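You operate a simulated robot arm through the tools that you are given. There is no shell and no other tool.

You are at the controls of a simulated two-armed robot. One attempt, no reset.

## Task
Reset the tripped coolers line and get its lamp green again.
Fine: its switch off, then the blue reset button under the clear lid, then the switch on; close the lid, leave the other switches, the red knob and the plug.

It is judged by the outcome, as a careful person would: the job done as asked, and still so three seconds after it is handed in. It fails if anything else is knocked over, pushed out of place, dropped, spilled or broken. A push-on lid holds only when it is set on centred and level and pressed home; a screw cap is set on level and turned clockwise until tight.

## Robot
Two 7-joint arms with fingered hands on one trunk that stands fixed in place. Base frame: the origin is at the foot of the trunk, x ahead of it, y to its left, z up. Units: m, degrees, N and s.
The left shoulder is at [0.021, 0.208, 1.422], the right one opposite. With the tool pointing down near the work surface each hand reaches from about 0.1 to 0.88 m from the base axis, measured 20 degrees to its own side. Payload 5 kg a hand.
The TCP of each hand is the grasp point between the finger pads, 0.048 m short of the fingertips. In the tool frame z runs along the fingers and y along their closing line. The gripper opens to 0.16 m; its body begins 0.056 m behind the TCP. The gripper is a hand of 4 fingers: y runs from the thumb to the fingers, the wrist lies at [-0.026, -0.142, -0.252] in the tool frame, and closing takes about 1.5 s.
Orientation is that of the tool frame in the base frame, as a unit quaternion [w, x, y, z]. With the fingers straight down and the wrist toward the robot, the tool's x, y and z point along [0, 1, 0], [1, 0, 0] and [0, 0, -1] of the base frame.

## Interface
- The arms move only by the tool send_rows. It takes "left_steps", "right_steps" or both (then of equal length, played together; a hand with none holds still); each is a list of rows, each an object of numbers (a shift or turn left out is 0, a gripper value left out holds the last): "x", "y", "z": the shift along the base's x, y, z in m; "rx", "ry", "rz": the turn, a rotation vector about the base's x, y, z in degrees. In form: [{"x": .., "y": .., "z": .., "rx": .., "ry": .., "rz": ..}, ...]. A call has 1 to 20 rows; each row shifts and turns the commanded pose from where the row before left it. "left_hand" and "right_hand" are, for a hand that has rows, the gripper command, from -1 (shut) to 1 (fully open), values between in proportion, set as the call begins (left out, the last holds). Each row takes 0.2 s and may step no farther than 0.05 m and 8.6 degrees from the row before; otherwise, or with a gripper value out of range, the whole call is refused. A pose out of reach is approached as far as the arm can. The call stops where the force on the tool passes 40 N (or 10 N more than at its start, if that is more) or the arm is blocked; 0.2 s more then pass. The fingers move at their own pace (about 0.108 m/s each) and stop on an object; they squeeze with about 22 N. The grip force told is the motor's: it shows also when the fingers shut on nothing. Time passes only in rows, and 0.2 s behind the last, so rows that do not move let the fingers close. It gives the time, the measured TCP pose, the force on the tool (base axes), the opening and the grip force at its end, in the units of the frame above (readings bear some noise), with the torque about the TCP (base axes, N m) and any sound that the robot's microphone picked up.
- Cameras (640 x 400 px; columns grow to the right, rows downward): "scene" is now at [0.0884, -0.0303, 1.5985]; the picture's right is [-0.38, -0.92, 0.00], its down [-0.64, 0.27, -0.72] and it looks along [0.66, -0.27, -0.70] (base axes); focal length 340 px, centre (320, 200). "left" rides on the left gripper at [-0.087, -0.133, -0.189] in its tool frame; the picture's right is [-0.83, -0.26, 0.49], its down [0.51, -0.71, 0.49] and it looks along [0.22, 0.66, 0.72] (tool axes); focal length 238 px, centre (320, 200). "right" rides on the right gripper at [0.087, -0.133, -0.189] in its tool frame; the picture's right is [-0.83, 0.26, -0.49], its down [-0.51, -0.71, 0.49] and it looks along [-0.22, 0.66, 0.72] (tool axes); focal length 238 px, centre (320, 200). There is no depth. A picture from a camera that has moved, and an enlarged one, comes with that camera's place and axes in the base frame and with its lens.
- capture(camera): a new picture of that camera. It takes no simulated time.
- raise_lower(by): moves the trunk up (or, below 0, down) by that many m; the arms and the scene camera ride with it, the base frame stays. It gives what a move gives, with no picture.
- finger_targets(index, middle, ring, thumb_bend, thumb_turn, hand): sets how far each is bent, from 0 (flat) to 1 (curled in); at 0.3 the hand is open as for a grip, at 0.7 the pads meet at the TCP. One left out holds its place. A second passes; each finger stops where it meets its share of the squeeze, and holds until it gets a number again. A gripper value or a shape takes the hand back. It gives what a move gives, with no picture; readings hold the bend of each and the force on the fingers (four entries, about 0 where the hand has none), thumb and palm. thumb_turn goes from beside the hand (0) to across from the fingers (1), as for a grip.
- preshape(shape, hand): the hand has 4 fingers and takes this shape, open, in about a second: jaw (thumb against the fingers, like two jaws); tri (thumb and two fingers); tip (a fingertip pinch); poke (one finger out to press); point (the index stretched); flat (the hand flat); cup (the hand cupped); fist (a fist). The gripper value then closes the fingers along that shape, each until it touches; the sizes above hold for jaw. It gives what a move gives, with no picture.
- turn_head(pan, tilt): turns the head with the scene camera to pan (to the left, within 86 degrees either way) and tilt (down, from -29 to 69), counted from straight ahead of the robot. It gives what a move gives.
- close_up(camera, box): a new picture of the part [left, top, right, bottom] of that camera's present view, enlarged. It takes no simulated time.
- finish_job(): hands the job in; it is judged then, once.

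Places have to be worked out from the pictures, the camera data and where the tool is seen. Open the grippers and draw the arms clear of the work before you hand the job in, unless the task says otherwise.

The tools are called after "Emit:" as name(argument=value, ...) on one line, values as JSON. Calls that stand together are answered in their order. send_rows: Moves the arms, as the interface text tells. Its arguments: {"type":"object","properties":{"left_steps":{"type":"array","items":{"type":"object","properties":{"x":{"type":"number"},"y":{"type":"number"},"z":{"type":"number"},"rx":{"type":"number"},"ry":{"type":"number"},"rz":{"type":"number"}}}},"left_hand":{"type":"number"},"right_steps":{"type":"array","items":{"type":"object","properties":{"x":{"type":"number"},"y":{"type":"number"},"z":{"type":"number"},"rx":{"type":"number"},"ry":{"type":"number"},"rz":{"type":"number"}}}},"right_hand":{"type":"number"}},"required":[]} The other tools are called the same way: raise_lower (by) moves the trunk up or down; preshape (shape, hand) gives the hand a shape; finger_targets (index, middle, ring, thumb_bend, thumb_turn, hand) moves the fingers one by one; turn_head (pan, tilt) turns the head that bears the scene camera; capture (camera) takes a picture; close_up (camera, box) takes an enlarged picture of a part of a camera's view; finish_job () hands the job in.

At the start:

```text
time: 0.0
left_ee_pos: [0.6396, 0.0609, 1.2028]
left_ee_rot: [0.0, 0.707, 0.707, -0.001]
left_wrist_force: [-0.1, 0.4, 0.0]
left_ft_torque: [-0.01, 0.02, -0.03]
left_width: 0.1596
left_grip_force: 0.2
left_shape: jaw
left_bend: [0.3, 0.3, 0.3, 0.3, 0.98]
left_finger forces: [0.0, 0.0, 0.0, 0.0, 0.0, 0.0]
right_ee_pos: [0.6183, -0.419, 1.1569]
right_ee_rot: [-0.001, 0.707, 0.707, 0.0]
right_wrist_force: [-0.1, 0.4, 0.0]
right_ft_torque: [-0.02, 0.02, 0.0]
right_width: 0.1595
right_grip_force: 0.1
right_shape: jaw
right_bend: [0.3, 0.3, 0.3, 0.3, 0.98]
right_finger forces: [0.1, 0.1, 0.0, 0.0, 0.0, 0.0]
trunk travel left (down, up): [-0.424, 0.266]
head pan, tilt (commanded): [-22.4, 44.1]
```

scene: 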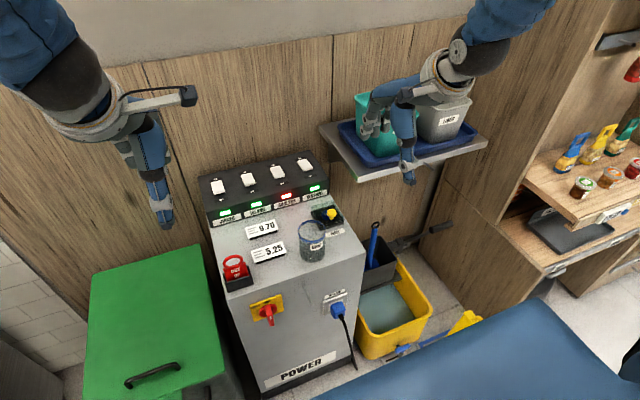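
right: 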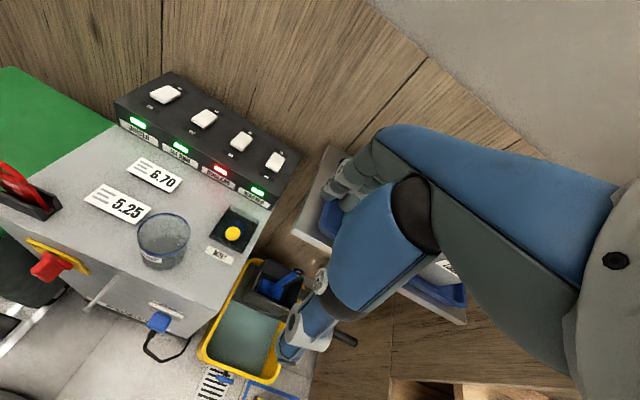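
left: 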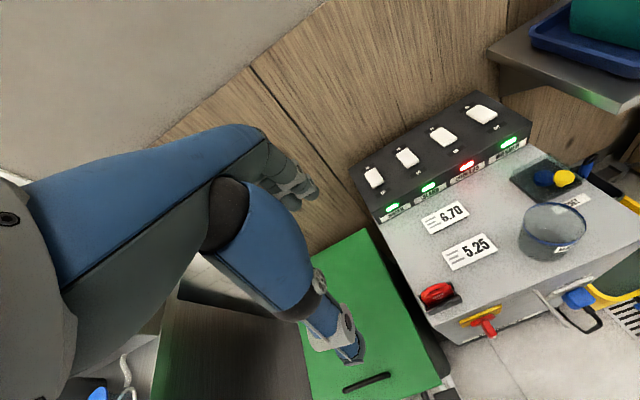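

I'll start with enlarged views of the panel to read the labels and work out the layout.

Emit:
close_up(camera="scene", box=[190, 140, 370, 260])

Emit:
close_up(camera="right", box=[100, 60, 310, 200])

Emit:
close_up(camera="left", box=[350, 80, 620, 270])

```text
3.33 times, centred on (280, 200) of scene
camera zoom: at [0.0884, -0.0303, 1.5985], right [-0.38, -0.92, 0.0], down [-0.64, 0.27, -0.72], along [0.66, -0.27, -0.7], focal length 1133 px, centre (453, 200)
```

zoom: 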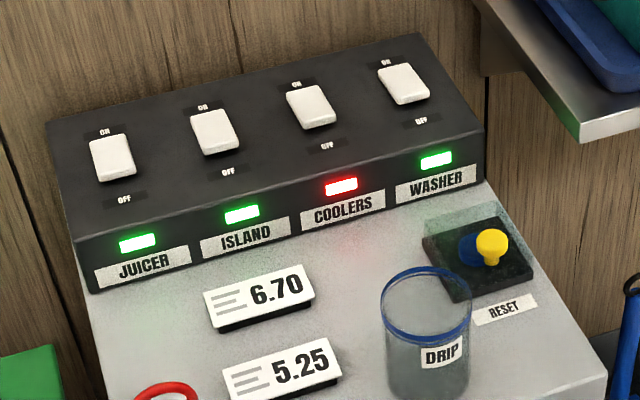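

```text
2.86 times, centred on (205, 130) of right
camera zoom: at [0.4846, -0.3322, 1.3452], right [0.26, -0.83, 0.49], down [-0.71, -0.51, -0.49], along [0.66, -0.22, -0.72], focal length 681 px, centre (649, 400)
```

zoom: 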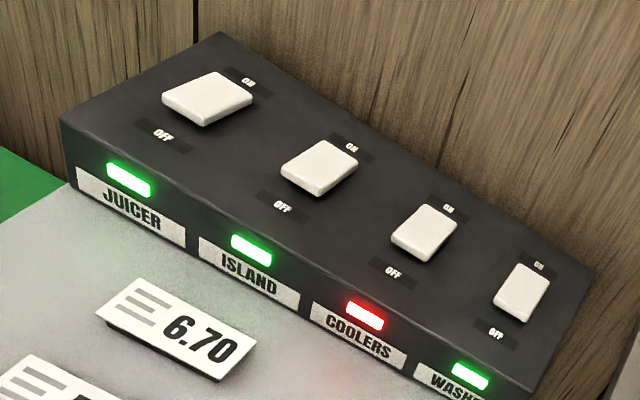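

```text
2.11 times, centred on (485, 175) of left
camera zoom: at [0.5097, -0.0272, 1.3916], right [-0.26, -0.83, -0.49], down [-0.71, 0.51, -0.49], along [0.66, 0.22, -0.72], focal length 502 px, centre (-27, 253)
```

zoom: 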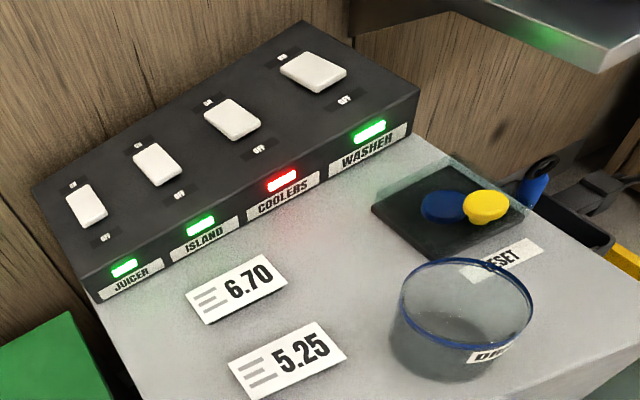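

The coolers rocker triangulates to about (0.924, -0.227, 0.90), with ON at the back and OFF at the front. The reset box is near (0.72, -0.32), with the DRIP glass in front of it. I'll zoom in on the lid, button and rockers.

Emit:
close_up(camera="scene", box=[290, 190, 362, 270])

Emit:
close_up(camera="right", box=[130, 190, 270, 280])

Emit:
close_up(camera="left", box=[490, 130, 620, 270])

Emit:
close_up(camera="scene", box=[250, 145, 330, 200])

```text
5.00 times, centred on (326, 230) of scene
camera zoom: at [0.0884, -0.0303, 1.5985], right [-0.38, -0.92, 0.0], down [-0.64, 0.27, -0.72], along [0.66, -0.27, -0.7], focal length 1699 px, centre (290, 50)
```

zoom: 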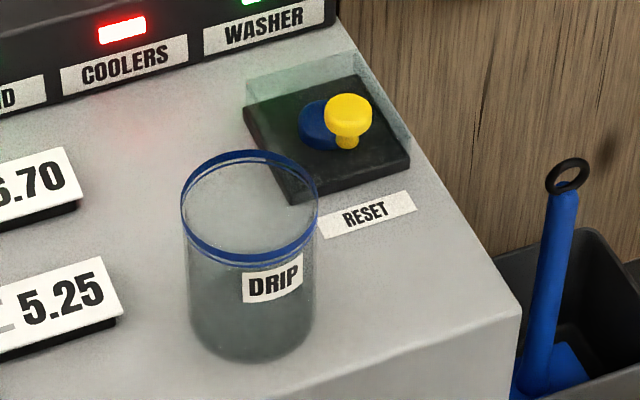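

```text
4.44 times, centred on (200, 235) of right
camera zoom: at [0.4846, -0.3322, 1.3452], right [0.26, -0.83, 0.49], down [-0.71, -0.51, -0.49], along [0.66, -0.22, -0.72], focal length 1059 px, centre (853, 44)
```

zoom: 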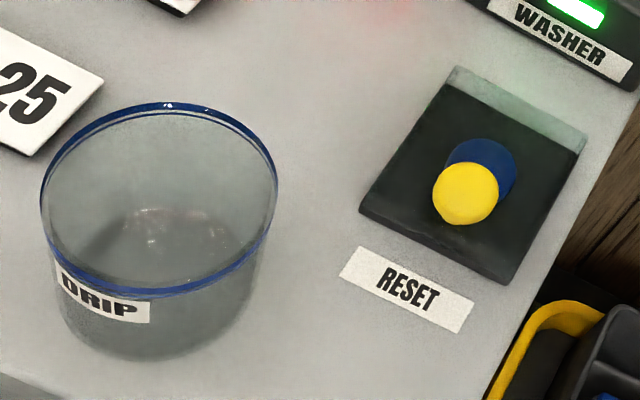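

```text
2.86 times, centred on (555, 200) of left
camera zoom: at [0.5097, -0.0272, 1.3916], right [-0.26, -0.83, -0.49], down [-0.71, 0.51, -0.49], along [0.66, 0.22, -0.72], focal length 681 px, centre (-351, 200)
```

zoom: 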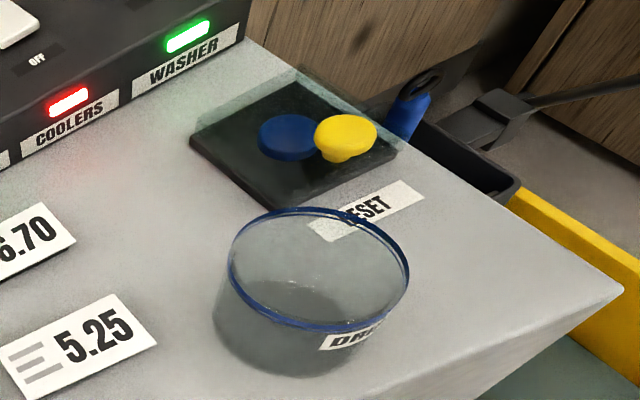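

```text
7.27 times, centred on (290, 172) of scene
camera zoom: at [0.0884, -0.0303, 1.5985], right [-0.38, -0.92, 0.0], down [-0.64, 0.27, -0.72], along [0.66, -0.27, -0.7], focal length 2472 px, centre (538, 400)
```

zoom: 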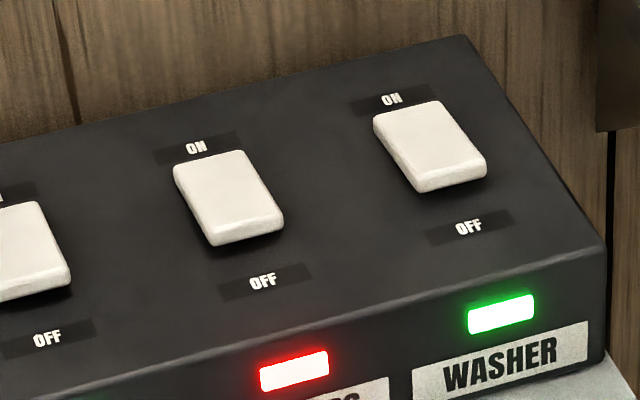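

The clear lid has a yellow knob at its front edge, about (0.713, -0.325, 0.877). The blue button is under it near (0.75, -0.325, 0.83). I'll put the right hand into the poke shape and see where the fingertip ends up.

Emit:
preshape(shape="poke", hand="right")

Emit:
capture(camera="right")

Emit:
close_up(camera="scene", box=[330, 40, 500, 200])

Emit:
capture(camera="left")

```text
time: 0.9
left_ee_pos: [0.6413, 0.0595, 1.2018]
left_ee_rot: [0.0, 0.707, 0.707, 0.0]
left_wrist_force: [0.4, -1.1, 0.0]
left_ft_torque: [-0.03, 0.0, -0.01]
left_width: 0.1595
left_grip_force: 0.1
left_shape: jaw
left_bend: [0.3, 0.3, 0.3, 0.3, 0.98]
left_finger forces: [0.1, 0.0, 0.1, 0.0, 0.1, 0.1]
right_ee_pos: [0.618, -0.4209, 1.1574]
right_ee_rot: [0.0, 0.707, 0.707, 0.001]
right_wrist_force: [-0.4, -0.2, 0.2]
right_ft_torque: [0.0, 0.01, -0.02]
right_width: 0.0
right_grip_force: 0.1
right_shape: poke
right_bend: [0.7, 0.7, 0.99, 1.0, 1.0]
right_finger forces: [0.1, 0.0, 0.1, 0.0, 0.1, 0.0]
trunk travel left (down, up): [-0.424, 0.266]
head pan, tilt (commanded): [-22.4, 44.1]
```

```text
taken
camera right: at [0.4847, -0.3322, 1.3451], right [0.26, -0.83, 0.49], down [-0.71, -0.51, -0.49], along [0.66, -0.22, -0.72], focal length 238 px, centre (320, 200)
```

right: 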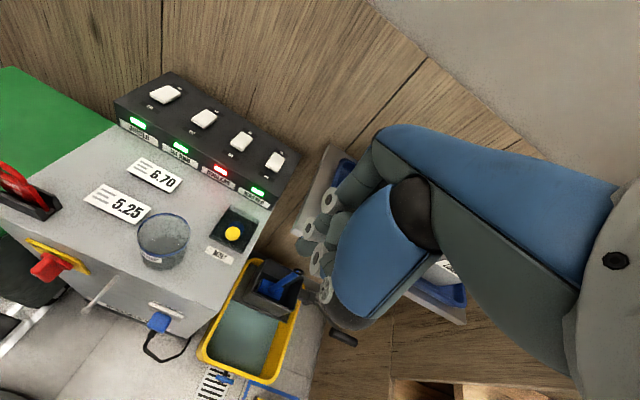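

```text
2.50 times, centred on (415, 120) of scene
camera zoom: at [0.0885, -0.0303, 1.5985], right [-0.38, -0.92, 0.0], down [-0.64, 0.27, -0.72], along [0.66, -0.27, -0.7], focal length 850 px, centre (82, 400)
```

zoom: 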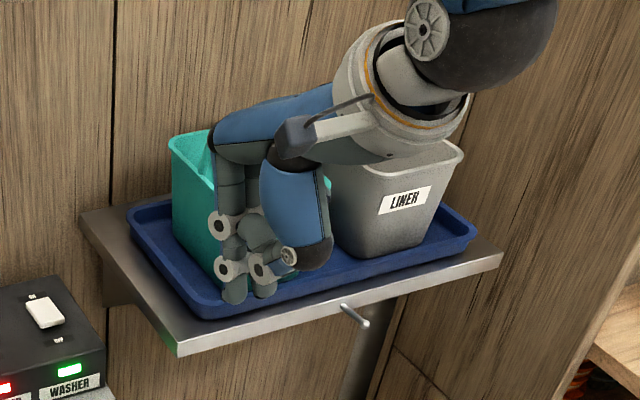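

```text
taken
camera left: at [0.5098, -0.0272, 1.3916], right [-0.26, -0.83, -0.49], down [-0.71, 0.51, -0.49], along [0.66, 0.22, -0.72], focal length 238 px, centre (320, 200)
```

left: 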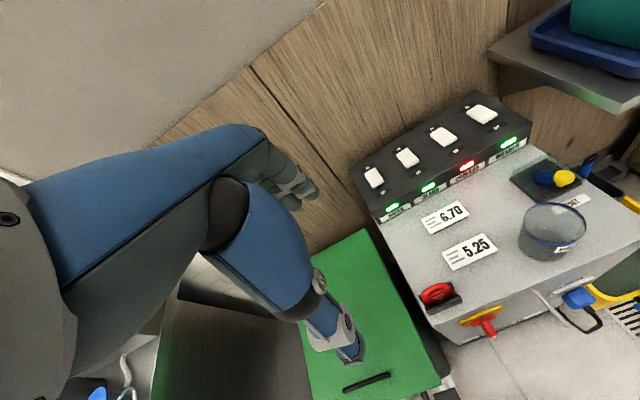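

In the poke shape two fingertips seem to straddle the tool axis about 5 cm beyond the TCP. I'll zoom in to check the fingertip layout.

Emit:
close_up(camera="right", box=[270, 150, 450, 340])

Emit:
close_up(camera="scene", box=[360, 80, 430, 170])

```text
2.11 times, centred on (360, 245) of right
camera zoom: at [0.4847, -0.3322, 1.3451], right [0.26, -0.83, 0.49], down [-0.71, -0.51, -0.49], along [0.66, -0.22, -0.72], focal length 502 px, centre (236, 105)
```

zoom: 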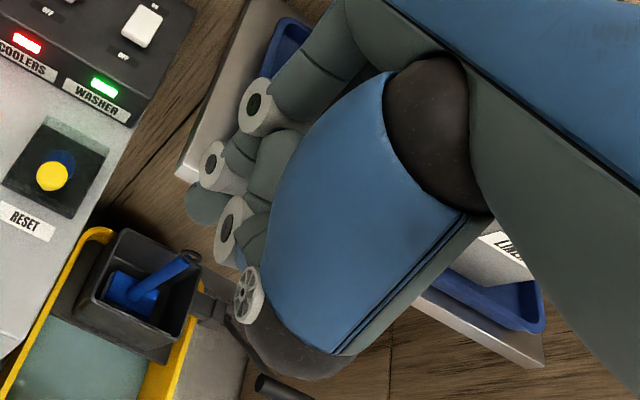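

```text
4.44 times, centred on (395, 125) of scene
camera zoom: at [0.0885, -0.0303, 1.5985], right [-0.38, -0.92, 0.0], down [-0.64, 0.27, -0.72], along [0.66, -0.27, -0.7], focal length 1510 px, centre (-13, 533)
```

zoom: 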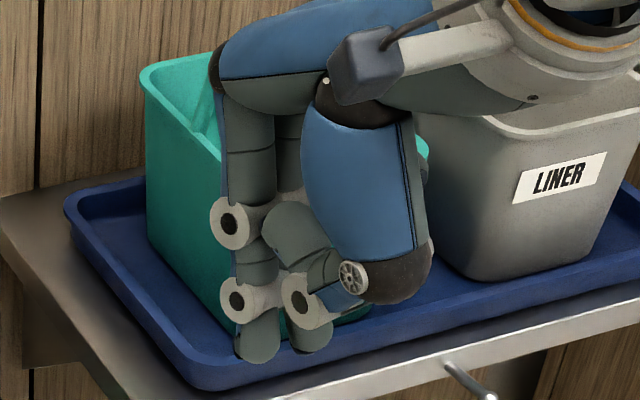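

I'll curl the middle finger fully to see which of the two tips is the index.

Emit:
finger_targets(hand="right", index=0.7, middle=1.0, ring=1.0, thumb_bend=1.0, thumb_turn=1.0)

Emit:
close_up(camera="scene", box=[360, 80, 430, 170])

Emit:
close_up(camera="right", box=[270, 150, 450, 340])

```text
time: 1.9
left_ee_pos: [0.6395, 0.0596, 1.2022]
left_ee_rot: [-0.001, 0.708, 0.707, 0.0]
left_wrist_force: [0.8, 0.1, -0.6]
left_ft_torque: [-0.01, -0.03, 0.0]
left_width: 0.1598
left_grip_force: 0.1
left_shape: jaw
left_bend: [0.3, 0.3, 0.3, 0.3, 0.98]
left_finger forces: [0.0, 0.0, 0.0, 0.1, 0.0, 0.0]
right_ee_pos: [0.6189, -0.42, 1.1573]
right_ee_rot: [0.0, 0.707, 0.707, 0.001]
right_wrist_force: [0.0, 0.1, -0.2]
right_ft_torque: [-0.01, -0.03, 0.01]
right_width: 0.0492
right_grip_force: 0.1
right_shape: fingers
right_bend: [0.25, 0.9, 1.0, 1.0, 1.0]
right_finger forces: [0.0, 0.0, 0.1, 0.0, 0.1, 0.0]
trunk travel left (down, up): [-0.424, 0.266]
head pan, tilt (commanded): [-22.4, 44.1]
```

```text
4.44 times, centred on (395, 125) of scene
camera zoom: at [0.0884, -0.0302, 1.5985], right [-0.38, -0.92, 0.0], down [-0.64, 0.27, -0.72], along [0.66, -0.27, -0.7], focal length 1510 px, centre (-13, 533)
```

zoom: 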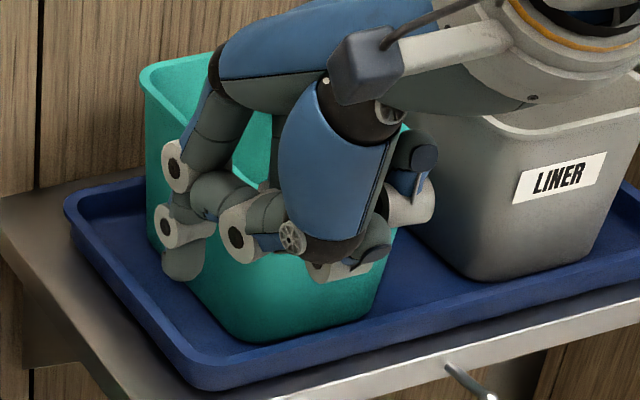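

```text
2.11 times, centred on (360, 245) of right
camera zoom: at [0.4846, -0.3321, 1.3452], right [0.26, -0.83, 0.49], down [-0.71, -0.51, -0.49], along [0.66, -0.22, -0.72], focal length 502 px, centre (236, 105)
```

zoom: 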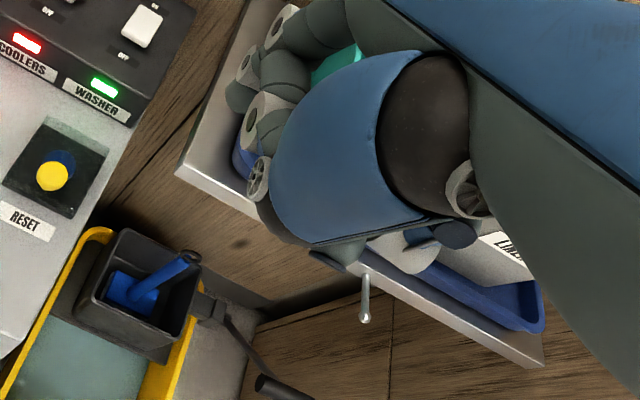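

The fingers interfered with each other in that shape. I'll go back to the poke preset and recheck the readings.

Emit:
preshape(shape="poke", hand="right")

Emit:
send_rows(right_steps=[{"z": 0.0}, {"z": 0.0}, {"z": 0.0}, {"z": 0.0}, {"z": 0.0}])

Emit:
close_up(camera="scene", box=[360, 80, 430, 170])

Emit:
close_up(camera="right", box=[270, 150, 450, 340])

```text
time: 2.8
left_ee_pos: [0.6407, 0.0598, 1.2016]
left_ee_rot: [0.001, 0.707, 0.707, 0.0]
left_wrist_force: [-1.0, 0.2, 0.2]
left_ft_torque: [0.01, -0.02, 0.0]
left_width: 0.1594
left_grip_force: 0.0
left_shape: jaw
left_bend: [0.3, 0.3, 0.3, 0.3, 0.98]
left_finger forces: [0.0, 0.0, 0.0, 0.0, 0.1, 0.0]
right_ee_pos: [0.6187, -0.4193, 1.1563]
right_ee_rot: [0.001, 0.707, 0.707, 0.001]
right_wrist_force: [-0.6, 0.8, 0.4]
right_ft_torque: [0.05, 0.0, 0.0]
right_width: 0.0
right_grip_force: 0.0
right_shape: poke
right_bend: [0.7, 0.7, 0.99, 1.0, 1.0]
right_finger forces: [0.0, 0.1, 0.0, 0.1, 0.0, 0.1]
trunk travel left (down, up): [-0.424, 0.266]
head pan, tilt (commanded): [-22.4, 44.1]
```

```text
time: 4.0
left_ee_pos: [0.6412, 0.0603, 1.2022]
left_ee_rot: [0.0, 0.707, 0.707, -0.001]
left_wrist_force: [-0.9, -0.1, 0.0]
left_ft_torque: [0.06, -0.01, 0.0]
left_width: 0.1597
left_grip_force: 0.0
left_shape: jaw
left_bend: [0.3, 0.3, 0.3, 0.3, 0.98]
left_finger forces: [0.0, 0.0, 0.0, 0.0, 0.0, 0.0]
right_ee_pos: [0.6182, -0.42, 1.157]
right_ee_rot: [0.001, 0.707, 0.708, -0.001]
right_wrist_force: [0.1, -0.5, 0.1]
right_ft_torque: [-0.01, 0.01, 0.01]
right_width: 0.0
right_grip_force: 0.0
right_shape: poke
right_bend: [0.7, 0.7, 0.99, 1.0, 1.0]
right_finger forces: [0.0, 0.0, 0.0, 0.0, 0.0, 0.1]
trunk travel left (down, up): [-0.424, 0.266]
head pan, tilt (commanded): [-22.4, 44.1]
```

```text
4.44 times, centred on (395, 125) of scene
camera zoom: at [0.0884, -0.0303, 1.5985], right [-0.38, -0.92, 0.0], down [-0.64, 0.27, -0.72], along [0.66, -0.27, -0.7], focal length 1510 px, centre (-13, 533)
```

zoom: 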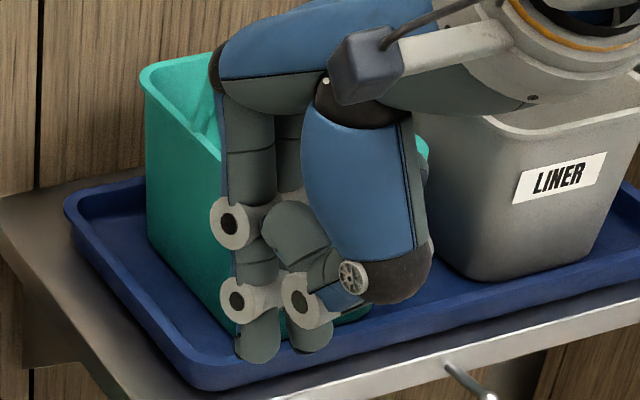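

```text
2.11 times, centred on (360, 245) of right
camera zoom: at [0.4846, -0.3321, 1.3452], right [0.26, -0.83, 0.49], down [-0.71, -0.51, -0.49], along [0.66, -0.22, -0.72], focal length 502 px, centre (236, 105)
```

zoom: 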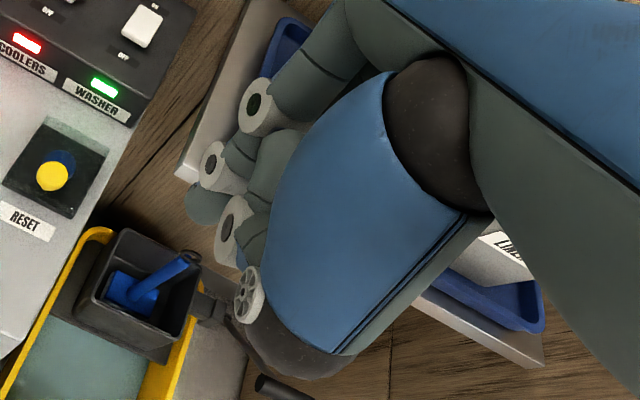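

In the poke preset, two fingertips sit about ±1.35 cm either side of the tool axis, 4.8 cm past the TCP. That works for the rocker and the button. Next I'll zoom in hard on the lid to see its hinge.

Emit:
close_up(camera="scene", box=[333, 196, 376, 223])

Emit:
close_up(camera="scene", box=[306, 198, 348, 224])

Emit:
close_up(camera="right", box=[205, 200, 269, 240])

Emit:
close_up(camera="left", box=[500, 140, 604, 205])

```text
14.81 times, centred on (354, 210) of scene
camera zoom: at [0.0884, -0.0303, 1.5985], right [-0.38, -0.92, 0.0], down [-0.64, 0.27, -0.72], along [0.66, -0.27, -0.7], focal length 5035 px, centre (-191, 59)
```

zoom: 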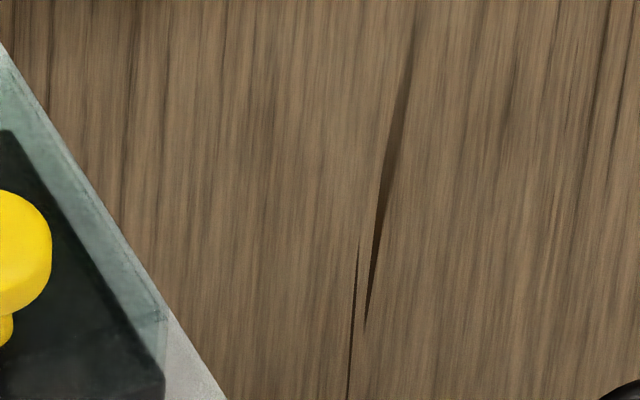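

```text
15.24 times, centred on (327, 211) of scene
camera zoom: at [0.0884, -0.0303, 1.5985], right [-0.38, -0.92, 0.0], down [-0.64, 0.27, -0.72], along [0.66, -0.27, -0.7], focal length 5179 px, centre (213, 32)
```

zoom: 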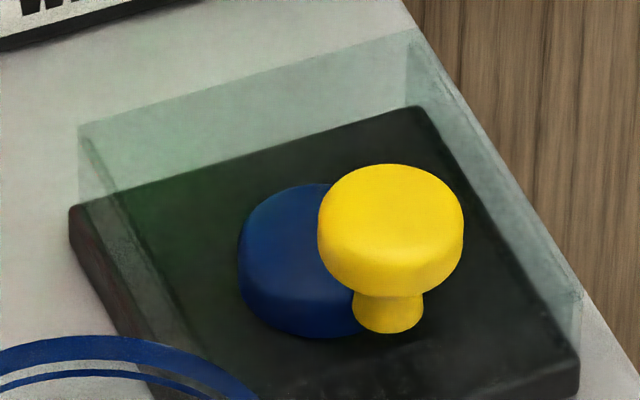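

```text
10.00 times, centred on (237, 220) of right
camera zoom: at [0.4846, -0.3321, 1.3452], right [0.26, -0.83, 0.49], down [-0.71, -0.51, -0.49], along [0.66, -0.22, -0.72], focal length 2384 px, centre (1150, 0)
```

zoom: 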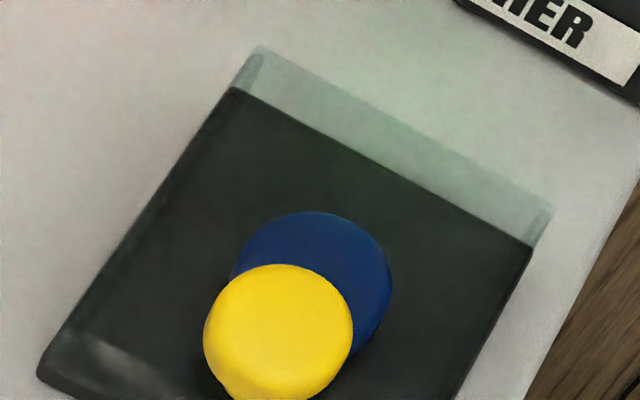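

```text
6.15 times, centred on (552, 172) of left
camera zoom: at [0.5097, -0.0272, 1.3916], right [-0.26, -0.83, -0.49], down [-0.71, 0.51, -0.49], along [0.66, 0.22, -0.72], focal length 1467 px, centre (-1108, 369)
```

zoom: 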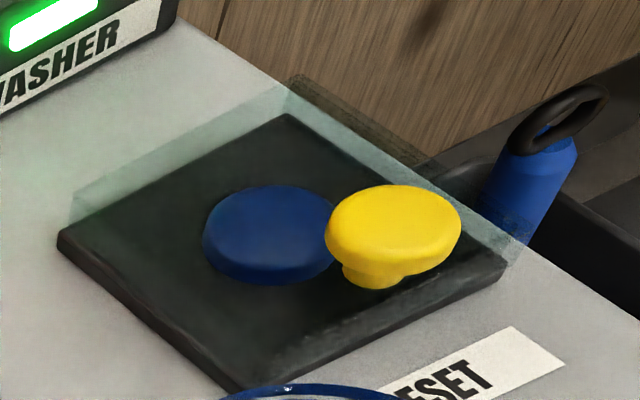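

The geometry is clear enough now:
- **Reset base:** spans x 0.713–0.794 and y -0.290 to -0.368.
- **Lid:** its top is near z 0.843, with the knob at (0.722, -0.329).
- **Button:** about (0.751, -0.327, 0.833).
- **Glass:** at (0.637, -0.234), rim z about 0.915.

First I'll move the right hand, tilted 25° forward, to a hover well above the coolers rocker.

Emit:
send_rows(right_steps=[{"x": 0.0242, "y": 0.0192, "z": -0.008, "ry": -2.5}, {"x": 0.0242, "y": 0.0192, "z": -0.008, "ry": -2.5}, {"x": 0.0242, "y": 0.0192, "z": -0.008, "ry": -2.5}, {"x": 0.0242, "y": 0.0192, "z": -0.008, "ry": -2.5}, {"x": 0.0242, "y": 0.0192, "z": -0.008, "ry": -2.5}, {"x": 0.0242, "y": 0.0192, "z": -0.008, "ry": -2.5}, {"x": 0.0242, "y": 0.0192, "z": -0.008, "ry": -2.5}, {"x": 0.0242, "y": 0.0192, "z": -0.008, "ry": -2.5}, {"x": 0.0242, "y": 0.0192, "z": -0.008, "ry": -2.5}, {"x": 0.0242, "y": 0.0192, "z": -0.008, "ry": -2.5}, {"z": 0.0}])

Emit:
capture(camera="scene")

Emit:
capture(camera="right")

Emit:
capture(camera="left")

```text
time: 6.4
left_ee_pos: [0.6402, 0.06, 1.2037]
left_ee_rot: [0.0, 0.707, 0.707, 0.001]
left_wrist_force: [-0.2, -0.3, 1.0]
left_ft_torque: [0.05, -0.01, 0.02]
left_width: 0.1596
left_grip_force: 0.1
left_shape: jaw
left_bend: [0.3, 0.3, 0.3, 0.3, 0.98]
left_finger forces: [0.1, 0.0, 0.1, 0.1, 0.0, 0.0]
right_ee_pos: [0.8629, -0.2272, 1.0768]
right_ee_rot: [0.153, 0.69, 0.69, 0.154]
right_wrist_force: [-0.5, -1.0, -0.4]
right_ft_torque: [0.04, 0.0, 0.03]
right_width: 0.0002
right_grip_force: 0.1
right_shape: poke
right_bend: [0.7, 0.7, 0.99, 1.0, 1.0]
right_finger forces: [0.0, 0.1, 0.0, 0.1, 0.1, 0.0]
trunk travel left (down, up): [-0.424, 0.266]
head pan, tilt (commanded): [-22.4, 44.1]
```

```text
taken
camera scene: at [0.0876, -0.0308, 1.5986], right [-0.38, -0.92, 0.0], down [-0.64, 0.27, -0.72], along [0.66, -0.27, -0.7], focal length 340 px, centre (320, 200)
```

scene: 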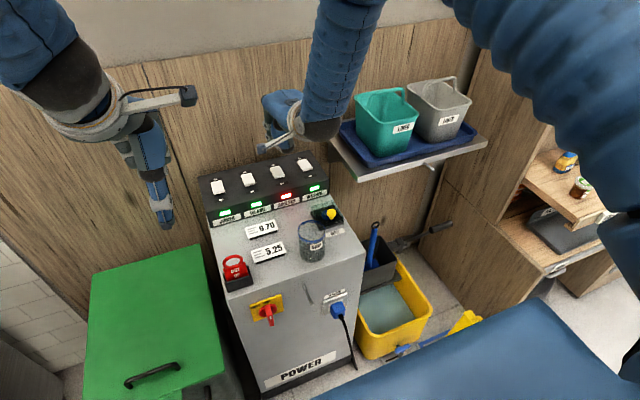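

```text
taken
camera right: at [0.6601, -0.14, 1.1916], right [0.03, -0.83, 0.55], down [-0.43, -0.51, -0.75], along [0.9, -0.22, -0.38], focal length 238 px, centre (320, 200)
```

right: 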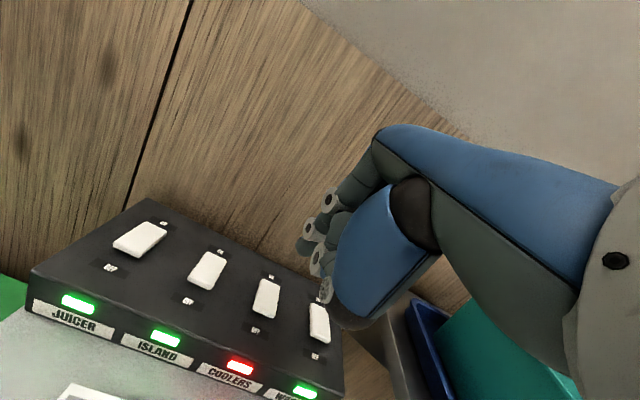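

```text
taken
camera left: at [0.509, -0.0277, 1.3919], right [-0.26, -0.83, -0.49], down [-0.71, 0.51, -0.49], along [0.66, 0.22, -0.72], focal length 238 px, centre (320, 200)
```

left: 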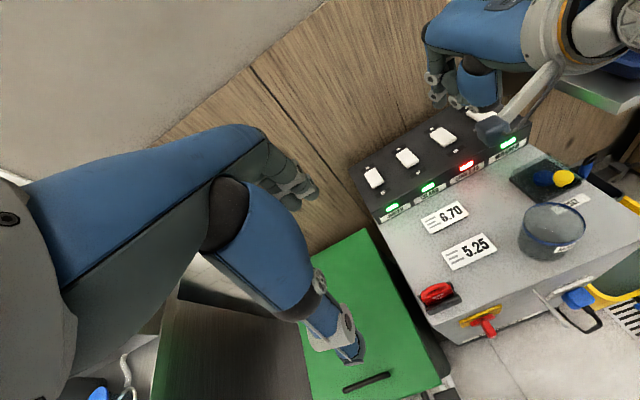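

The hover is reached and the pose is good. I'll zoom the right camera on the coolers rocker to refine its location and see which end is raised.

Emit:
close_up(camera="right", box=[180, 240, 340, 400])

Emit:
close_up(camera="left", box=[400, 50, 540, 190])

Emit:
close_up(camera="scene", box=[230, 80, 350, 210])

```text
2.50 times, centred on (260, 320) of right
camera zoom: at [0.6601, -0.14, 1.1916], right [0.03, -0.83, 0.55], down [-0.43, -0.51, -0.75], along [0.9, -0.22, -0.38], focal length 596 px, centre (470, -100)
```

zoom: 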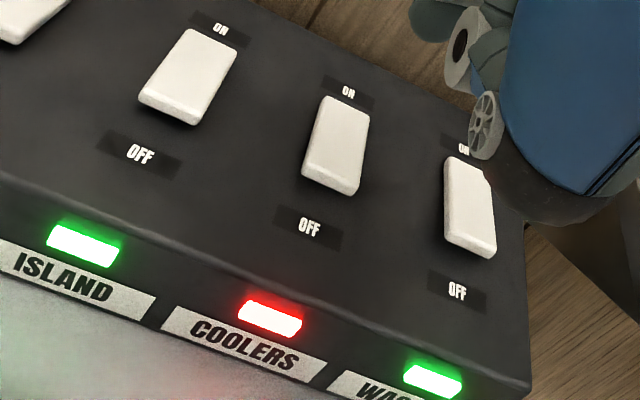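

```text
2.86 times, centred on (470, 120) of left
camera zoom: at [0.509, -0.0277, 1.3919], right [-0.26, -0.83, -0.49], down [-0.71, 0.51, -0.49], along [0.66, 0.22, -0.72], focal length 681 px, centre (-109, 429)
```

zoom: 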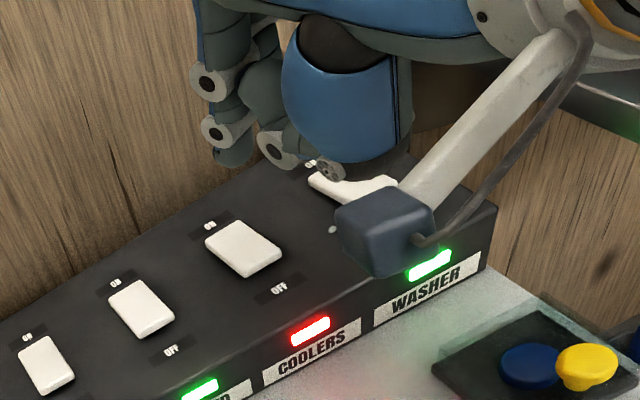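

```text
3.08 times, centred on (290, 145) of scene
camera zoom: at [0.0876, -0.0308, 1.5986], right [-0.38, -0.92, 0.0], down [-0.64, 0.27, -0.72], along [0.66, -0.27, -0.7], focal length 1046 px, centre (412, 369)
```

zoom: 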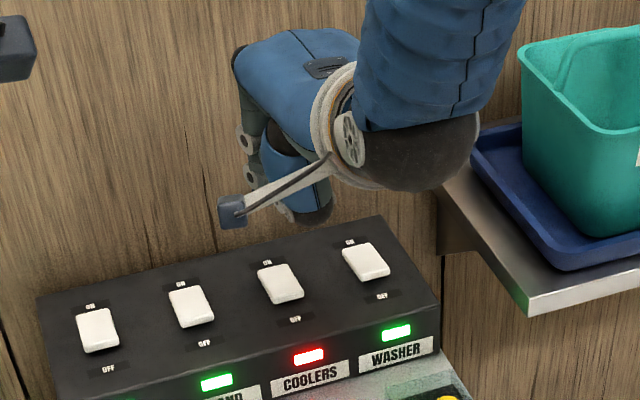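

The rocker centre is about (0.925, -0.228, 0.902), and its front (OFF) end stands raised. I'll bring the fingertips to just above the front end at x≈0.912.

Emit:
send_rows(right_steps=[{"x": 0.013, "z": -0.02}, {"x": 0.013, "z": -0.025}, {"y": -0.001, "z": -0.025}, {"z": -0.02}, {"z": -0.015}, {"z": 0.0}])

Emit:
close_up(camera="scene", box=[230, 80, 350, 210])

Emit:
close_up(camera="left", box=[400, 50, 540, 190])

Emit:
capture(camera="right")

```text
time: 7.8
left_ee_pos: [0.6398, 0.0605, 1.2034]
left_ee_rot: [0.0, 0.707, 0.707, 0.0]
left_wrist_force: [0.2, 0.8, -0.5]
left_ft_torque: [-0.01, -0.01, 0.02]
left_width: 0.1595
left_grip_force: 0.1
left_shape: jaw
left_bend: [0.3, 0.3, 0.3, 0.3, 0.98]
left_finger forces: [0.0, 0.0, 0.0, 0.0, 0.0, 0.0]
right_ee_pos: [0.8861, -0.2281, 0.9706]
right_ee_rot: [0.153, 0.69, 0.691, 0.152]
right_wrist_force: [-0.1, -0.6, -0.6]
right_ft_torque: [0.0, -0.03, 0.0]
right_width: 0.0
right_grip_force: 0.0
right_shape: poke
right_bend: [0.7, 0.7, 0.99, 1.0, 1.0]
right_finger forces: [0.1, 0.0, 0.0, 0.1, 0.0, 0.0]
trunk travel left (down, up): [-0.424, 0.266]
head pan, tilt (commanded): [-22.4, 44.1]
```

```text
3.08 times, centred on (290, 145) of scene
camera zoom: at [0.0882, -0.03, 1.5986], right [-0.38, -0.92, 0.0], down [-0.64, 0.27, -0.72], along [0.66, -0.27, -0.7], focal length 1046 px, centre (412, 369)
```

zoom: 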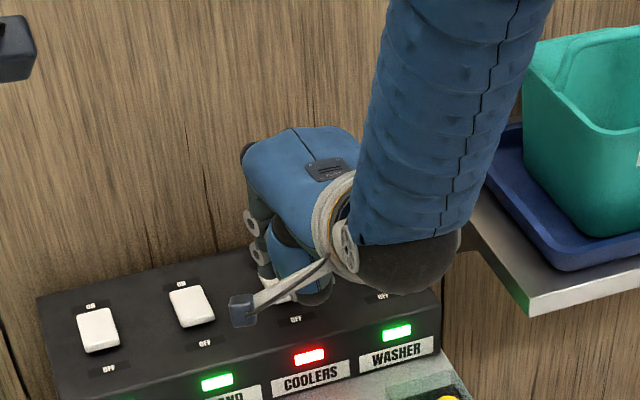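

```text
2.86 times, centred on (470, 120) of left
camera zoom: at [0.5095, -0.027, 1.3917], right [-0.26, -0.83, -0.49], down [-0.71, 0.51, -0.49], along [0.66, 0.22, -0.72], focal length 681 px, centre (-109, 429)
```

zoom: 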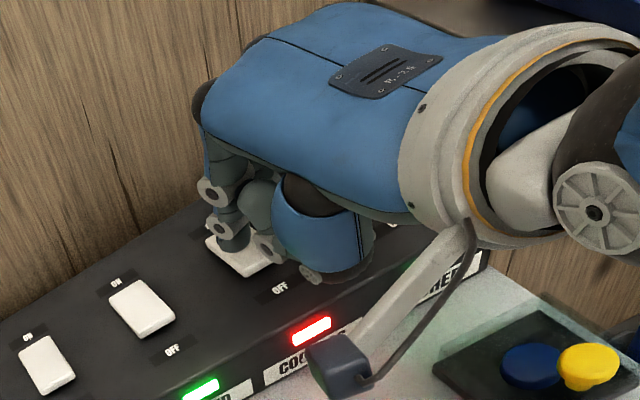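

```text
taken
camera right: at [0.6851, -0.1411, 1.0864], right [0.03, -0.83, 0.55], down [-0.44, -0.51, -0.74], along [0.9, -0.22, -0.38], focal length 238 px, centre (320, 200)
```

right: 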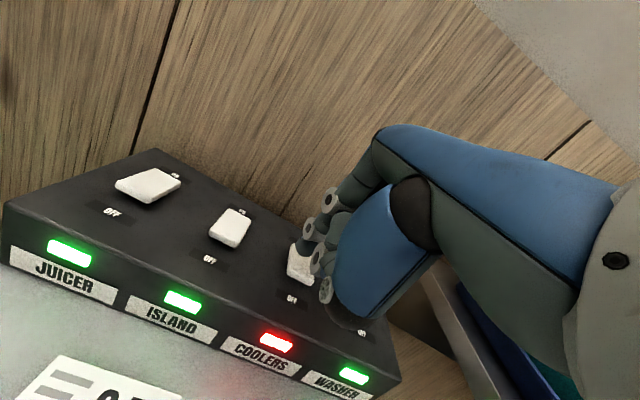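

The fingertips sit over the rocker's front half, about 2.5 cm above it. I'll lower in small steps and watch the force and sound.

Emit:
send_rows(right_steps=[{"x": 0.002, "z": -0.006}, {"z": -0.006}, {"z": -0.005}, {"z": -0.003}, {"z": -0.003}])

Emit:
close_up(camera="left", box=[430, 90, 510, 160])

Emit:
close_up(camera="right", box=[240, 180, 400, 370])

```text
time: 9.0
left_ee_pos: [0.6388, 0.0608, 1.2032]
left_ee_rot: [0.0, 0.707, 0.707, 0.0]
left_wrist_force: [-0.8, 0.2, 0.7]
left_ft_torque: [0.02, -0.01, -0.01]
left_width: 0.1596
left_grip_force: 0.1
left_shape: jaw
left_bend: [0.3, 0.3, 0.3, 0.3, 0.98]
left_finger forces: [0.1, 0.0, 0.0, 0.1, 0.0, 0.0]
right_ee_pos: [0.8891, -0.2293, 0.9515]
right_ee_rot: [0.155, 0.69, 0.69, 0.154]
right_wrist_force: [-1.0, 1.3, 8.2]
right_ft_torque: [-0.07, -0.05, -0.02]
right_width: 0.0002
right_grip_force: 0.2
right_shape: poke
right_bend: [0.7, 0.7, 0.99, 1.0, 1.0]
right_finger forces: [0.1, 8.5, 0.0, 0.1, 0.1, 0.0]
trunk travel left (down, up): [-0.424, 0.266]
head pan, tilt (commanded): [-22.4, 44.1]
```

```text
5.71 times, centred on (470, 125) of left
camera zoom: at [0.5086, -0.0267, 1.3922], right [-0.26, -0.83, -0.49], down [-0.71, 0.51, -0.49], along [0.66, 0.22, -0.72], focal length 1362 px, centre (-537, 629)
```

zoom: 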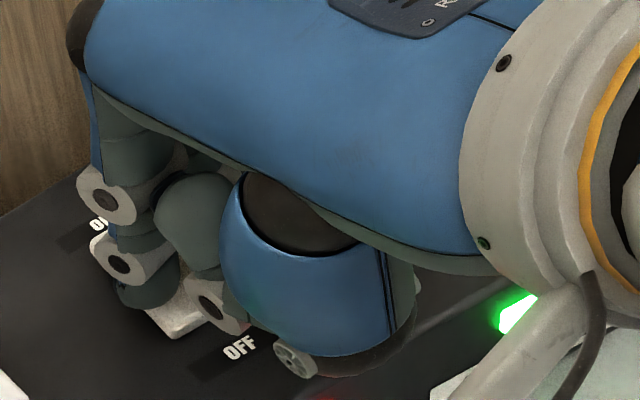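

```text
2.11 times, centred on (320, 275) of right
camera zoom: at [0.6873, -0.14, 1.0648], right [0.03, -0.83, 0.55], down [-0.43, -0.51, -0.75], along [0.9, -0.22, -0.38], focal length 502 px, centre (320, 42)
```

zoom: 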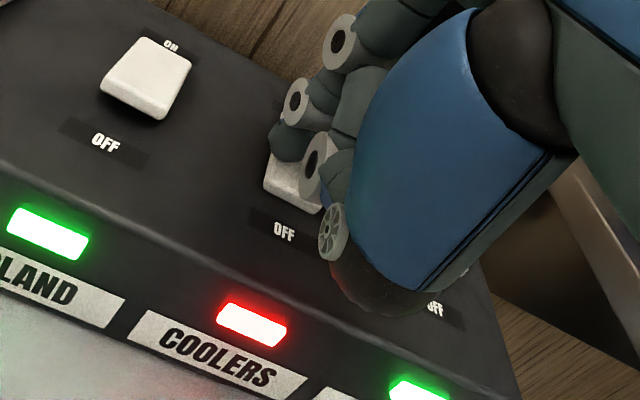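

The middle fingertip has touched the rocker with about 8 N. I'll press on slowly until the rocker tips over.

Emit:
send_rows(right_steps=[{"z": -0.003}, {"z": -0.003}, {"z": -0.003}])

Emit:
close_up(camera="right", box=[240, 180, 400, 370])

```text
time: 9.8
left_ee_pos: [0.6396, 0.0611, 1.2028]
left_ee_rot: [-0.001, 0.707, 0.707, 0.0]
left_wrist_force: [0.3, -0.4, 0.6]
left_ft_torque: [0.02, 0.1, -0.04]
left_width: 0.1596
left_grip_force: 0.1
left_shape: jaw
left_bend: [0.3, 0.3, 0.3, 0.3, 0.98]
left_finger forces: [0.0, 0.0, 0.0, 0.0, 0.0, 0.0]
right_ee_pos: [0.8947, -0.2277, 0.9503]
right_ee_rot: [0.159, 0.688, 0.689, 0.161]
right_wrist_force: [-10.3, 2.9, 22.6]
right_ft_torque: [-0.3, 0.27, -0.15]
right_width: 0.0002
right_grip_force: 0.1
right_shape: poke
right_bend: [0.7, 0.7, 0.99, 1.0, 1.0]
right_finger forces: [0.1, 23.5, 0.0, 0.1, 0.0, 0.0]
trunk travel left (down, up): [-0.424, 0.266]
head pan, tilt (commanded): [-22.4, 44.1]
stopped in row 3 (right hand): the force on the tool passed its limit at 42 N (the readings are from after the stop); the commanded pose is now the measured one
```

```text
2.11 times, centred on (320, 275) of right
camera zoom: at [0.6917, -0.14, 1.0615], right [0.02, -0.84, 0.55], down [-0.42, -0.51, -0.75], along [0.91, -0.22, -0.36], focal length 502 px, centre (320, 42)
```

zoom: 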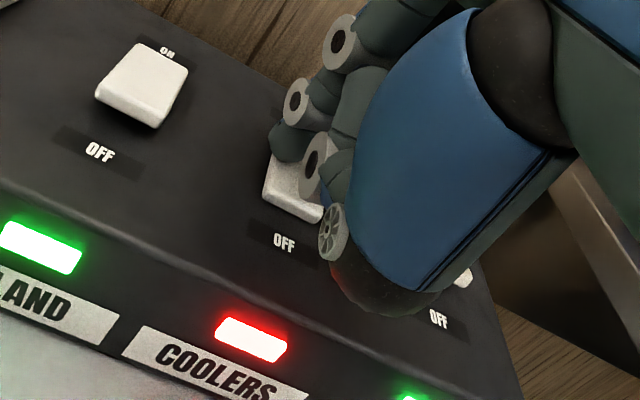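

At over 40 N it didn't toggle, so the contact is at or behind the pivot. I'll lift off and move the fingertips about 1.6 cm toward the front edge.

Emit:
send_rows(right_steps=[{"z": 0.008}, {"z": 0.008, "ry": 1.1}, {"x": -0.009}, {"x": -0.008}, {"z": 0.0}])

Emit:
close_up(camera="right", box=[240, 180, 400, 370])

Emit:
close_up(camera="left", box=[430, 90, 510, 160])

```text
time: 11.0
left_ee_pos: [0.6405, 0.0604, 1.2032]
left_ee_rot: [0.0, 0.707, 0.707, -0.001]
left_wrist_force: [0.1, 0.2, 0.5]
left_ft_torque: [0.01, 0.0, -0.05]
left_width: 0.1597
left_grip_force: 0.0
left_shape: jaw
left_bend: [0.3, 0.3, 0.3, 0.3, 0.98]
left_finger forces: [0.1, 0.0, 0.0, 0.0, 0.0, 0.0]
right_ee_pos: [0.8748, -0.2265, 0.9616]
right_ee_rot: [0.15, 0.691, 0.691, 0.151]
right_wrist_force: [-0.4, 0.0, -0.2]
right_ft_torque: [0.01, 0.01, 0.02]
right_width: 0.0003
right_grip_force: 0.0
right_shape: poke
right_bend: [0.7, 0.7, 0.99, 1.0, 1.0]
right_finger forces: [0.0, 0.0, 0.1, 0.0, 0.0, 0.1]
trunk travel left (down, up): [-0.424, 0.266]
head pan, tilt (commanded): [-22.4, 44.1]
```

```text
2.11 times, centred on (320, 275) of right
camera zoom: at [0.6756, -0.1399, 1.0786], right [0.03, -0.83, 0.55], down [-0.44, -0.51, -0.74], along [0.9, -0.22, -0.39], focal length 502 px, centre (320, 42)
```

zoom: 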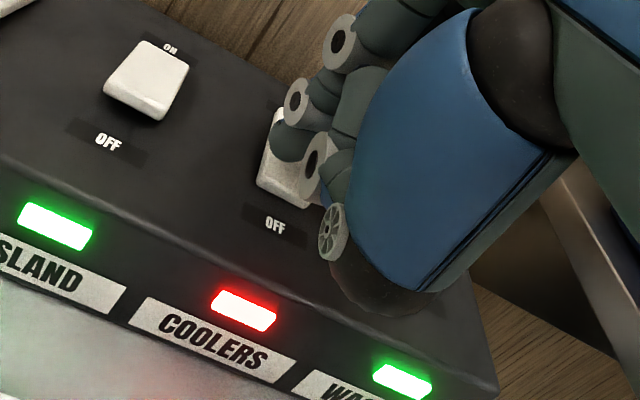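

```text
5.71 times, centred on (470, 125) of left
camera zoom: at [0.5096, -0.027, 1.3917], right [-0.26, -0.83, -0.49], down [-0.71, 0.51, -0.49], along [0.66, 0.22, -0.72], focal length 1362 px, centre (-537, 629)
```

zoom: 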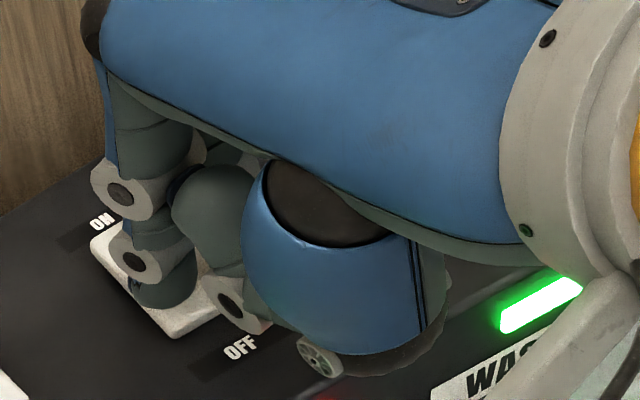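

The OFF and ON labels centre on x≈0.918, so the pivot is there and the top is near z 0.909. That explains why my first press landed on the pivot. I'll aim at x≈0.901 and press down again.

Emit:
send_rows(right_steps=[{"x": 0.003}, {"z": -0.005}, {"z": -0.003}, {"z": -0.003}, {"z": -0.003}, {"z": -0.003}])

Emit:
close_up(camera="right", box=[240, 180, 400, 370])

Emit:
close_up(camera="left", box=[430, 90, 510, 160])

```text
time: 12.4
left_ee_pos: [0.6384, 0.0601, 1.2042]
left_ee_rot: [0.001, 0.707, 0.707, 0.001]
left_wrist_force: [0.8, 0.3, -0.1]
left_ft_torque: [-0.01, -0.02, -0.02]
left_width: 0.1597
left_grip_force: 0.1
left_shape: jaw
left_bend: [0.3, 0.3, 0.3, 0.3, 0.98]
left_finger forces: [0.0, 0.1, 0.0, 0.0, 0.0, 0.1]
right_ee_pos: [0.8801, -0.2281, 0.9485]
right_ee_rot: [0.153, 0.69, 0.69, 0.153]
right_wrist_force: [-3.8, 0.1, 16.9]
right_ft_torque: [-0.28, -0.07, -0.03]
right_width: 0.0
right_grip_force: 0.1
right_shape: poke
right_bend: [0.7, 0.7, 0.99, 1.0, 1.0]
right_finger forces: [0.1, 17.7, 0.0, 0.0, 0.0, 0.0]
trunk travel left (down, up): [-0.424, 0.266]
head pan, tilt (commanded): [-22.4, 44.1]
```

```text
2.11 times, centred on (320, 275) of right
camera zoom: at [0.679, -0.1407, 1.0642], right [0.03, -0.83, 0.55], down [-0.44, -0.51, -0.74], along [0.9, -0.22, -0.38], focal length 502 px, centre (320, 42)
```

zoom: 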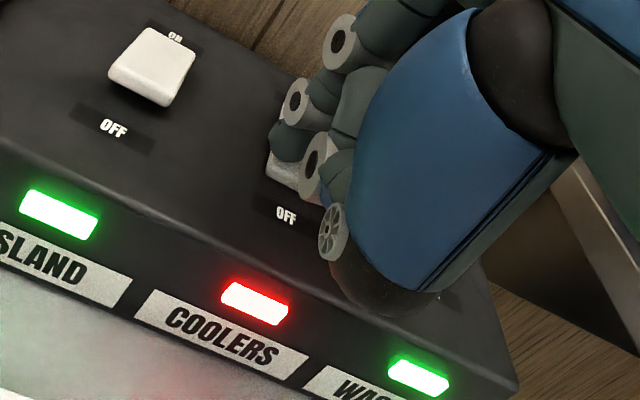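

```text
5.71 times, centred on (470, 125) of left
camera zoom: at [0.5079, -0.0268, 1.3925], right [-0.26, -0.83, -0.49], down [-0.71, 0.51, -0.49], along [0.66, 0.22, -0.72], focal length 1362 px, centre (-537, 629)
```

zoom: 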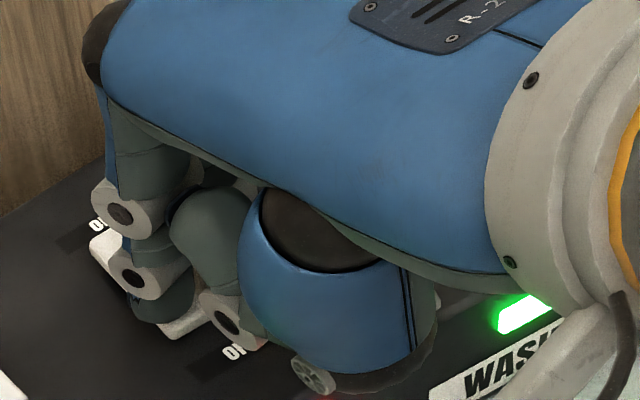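

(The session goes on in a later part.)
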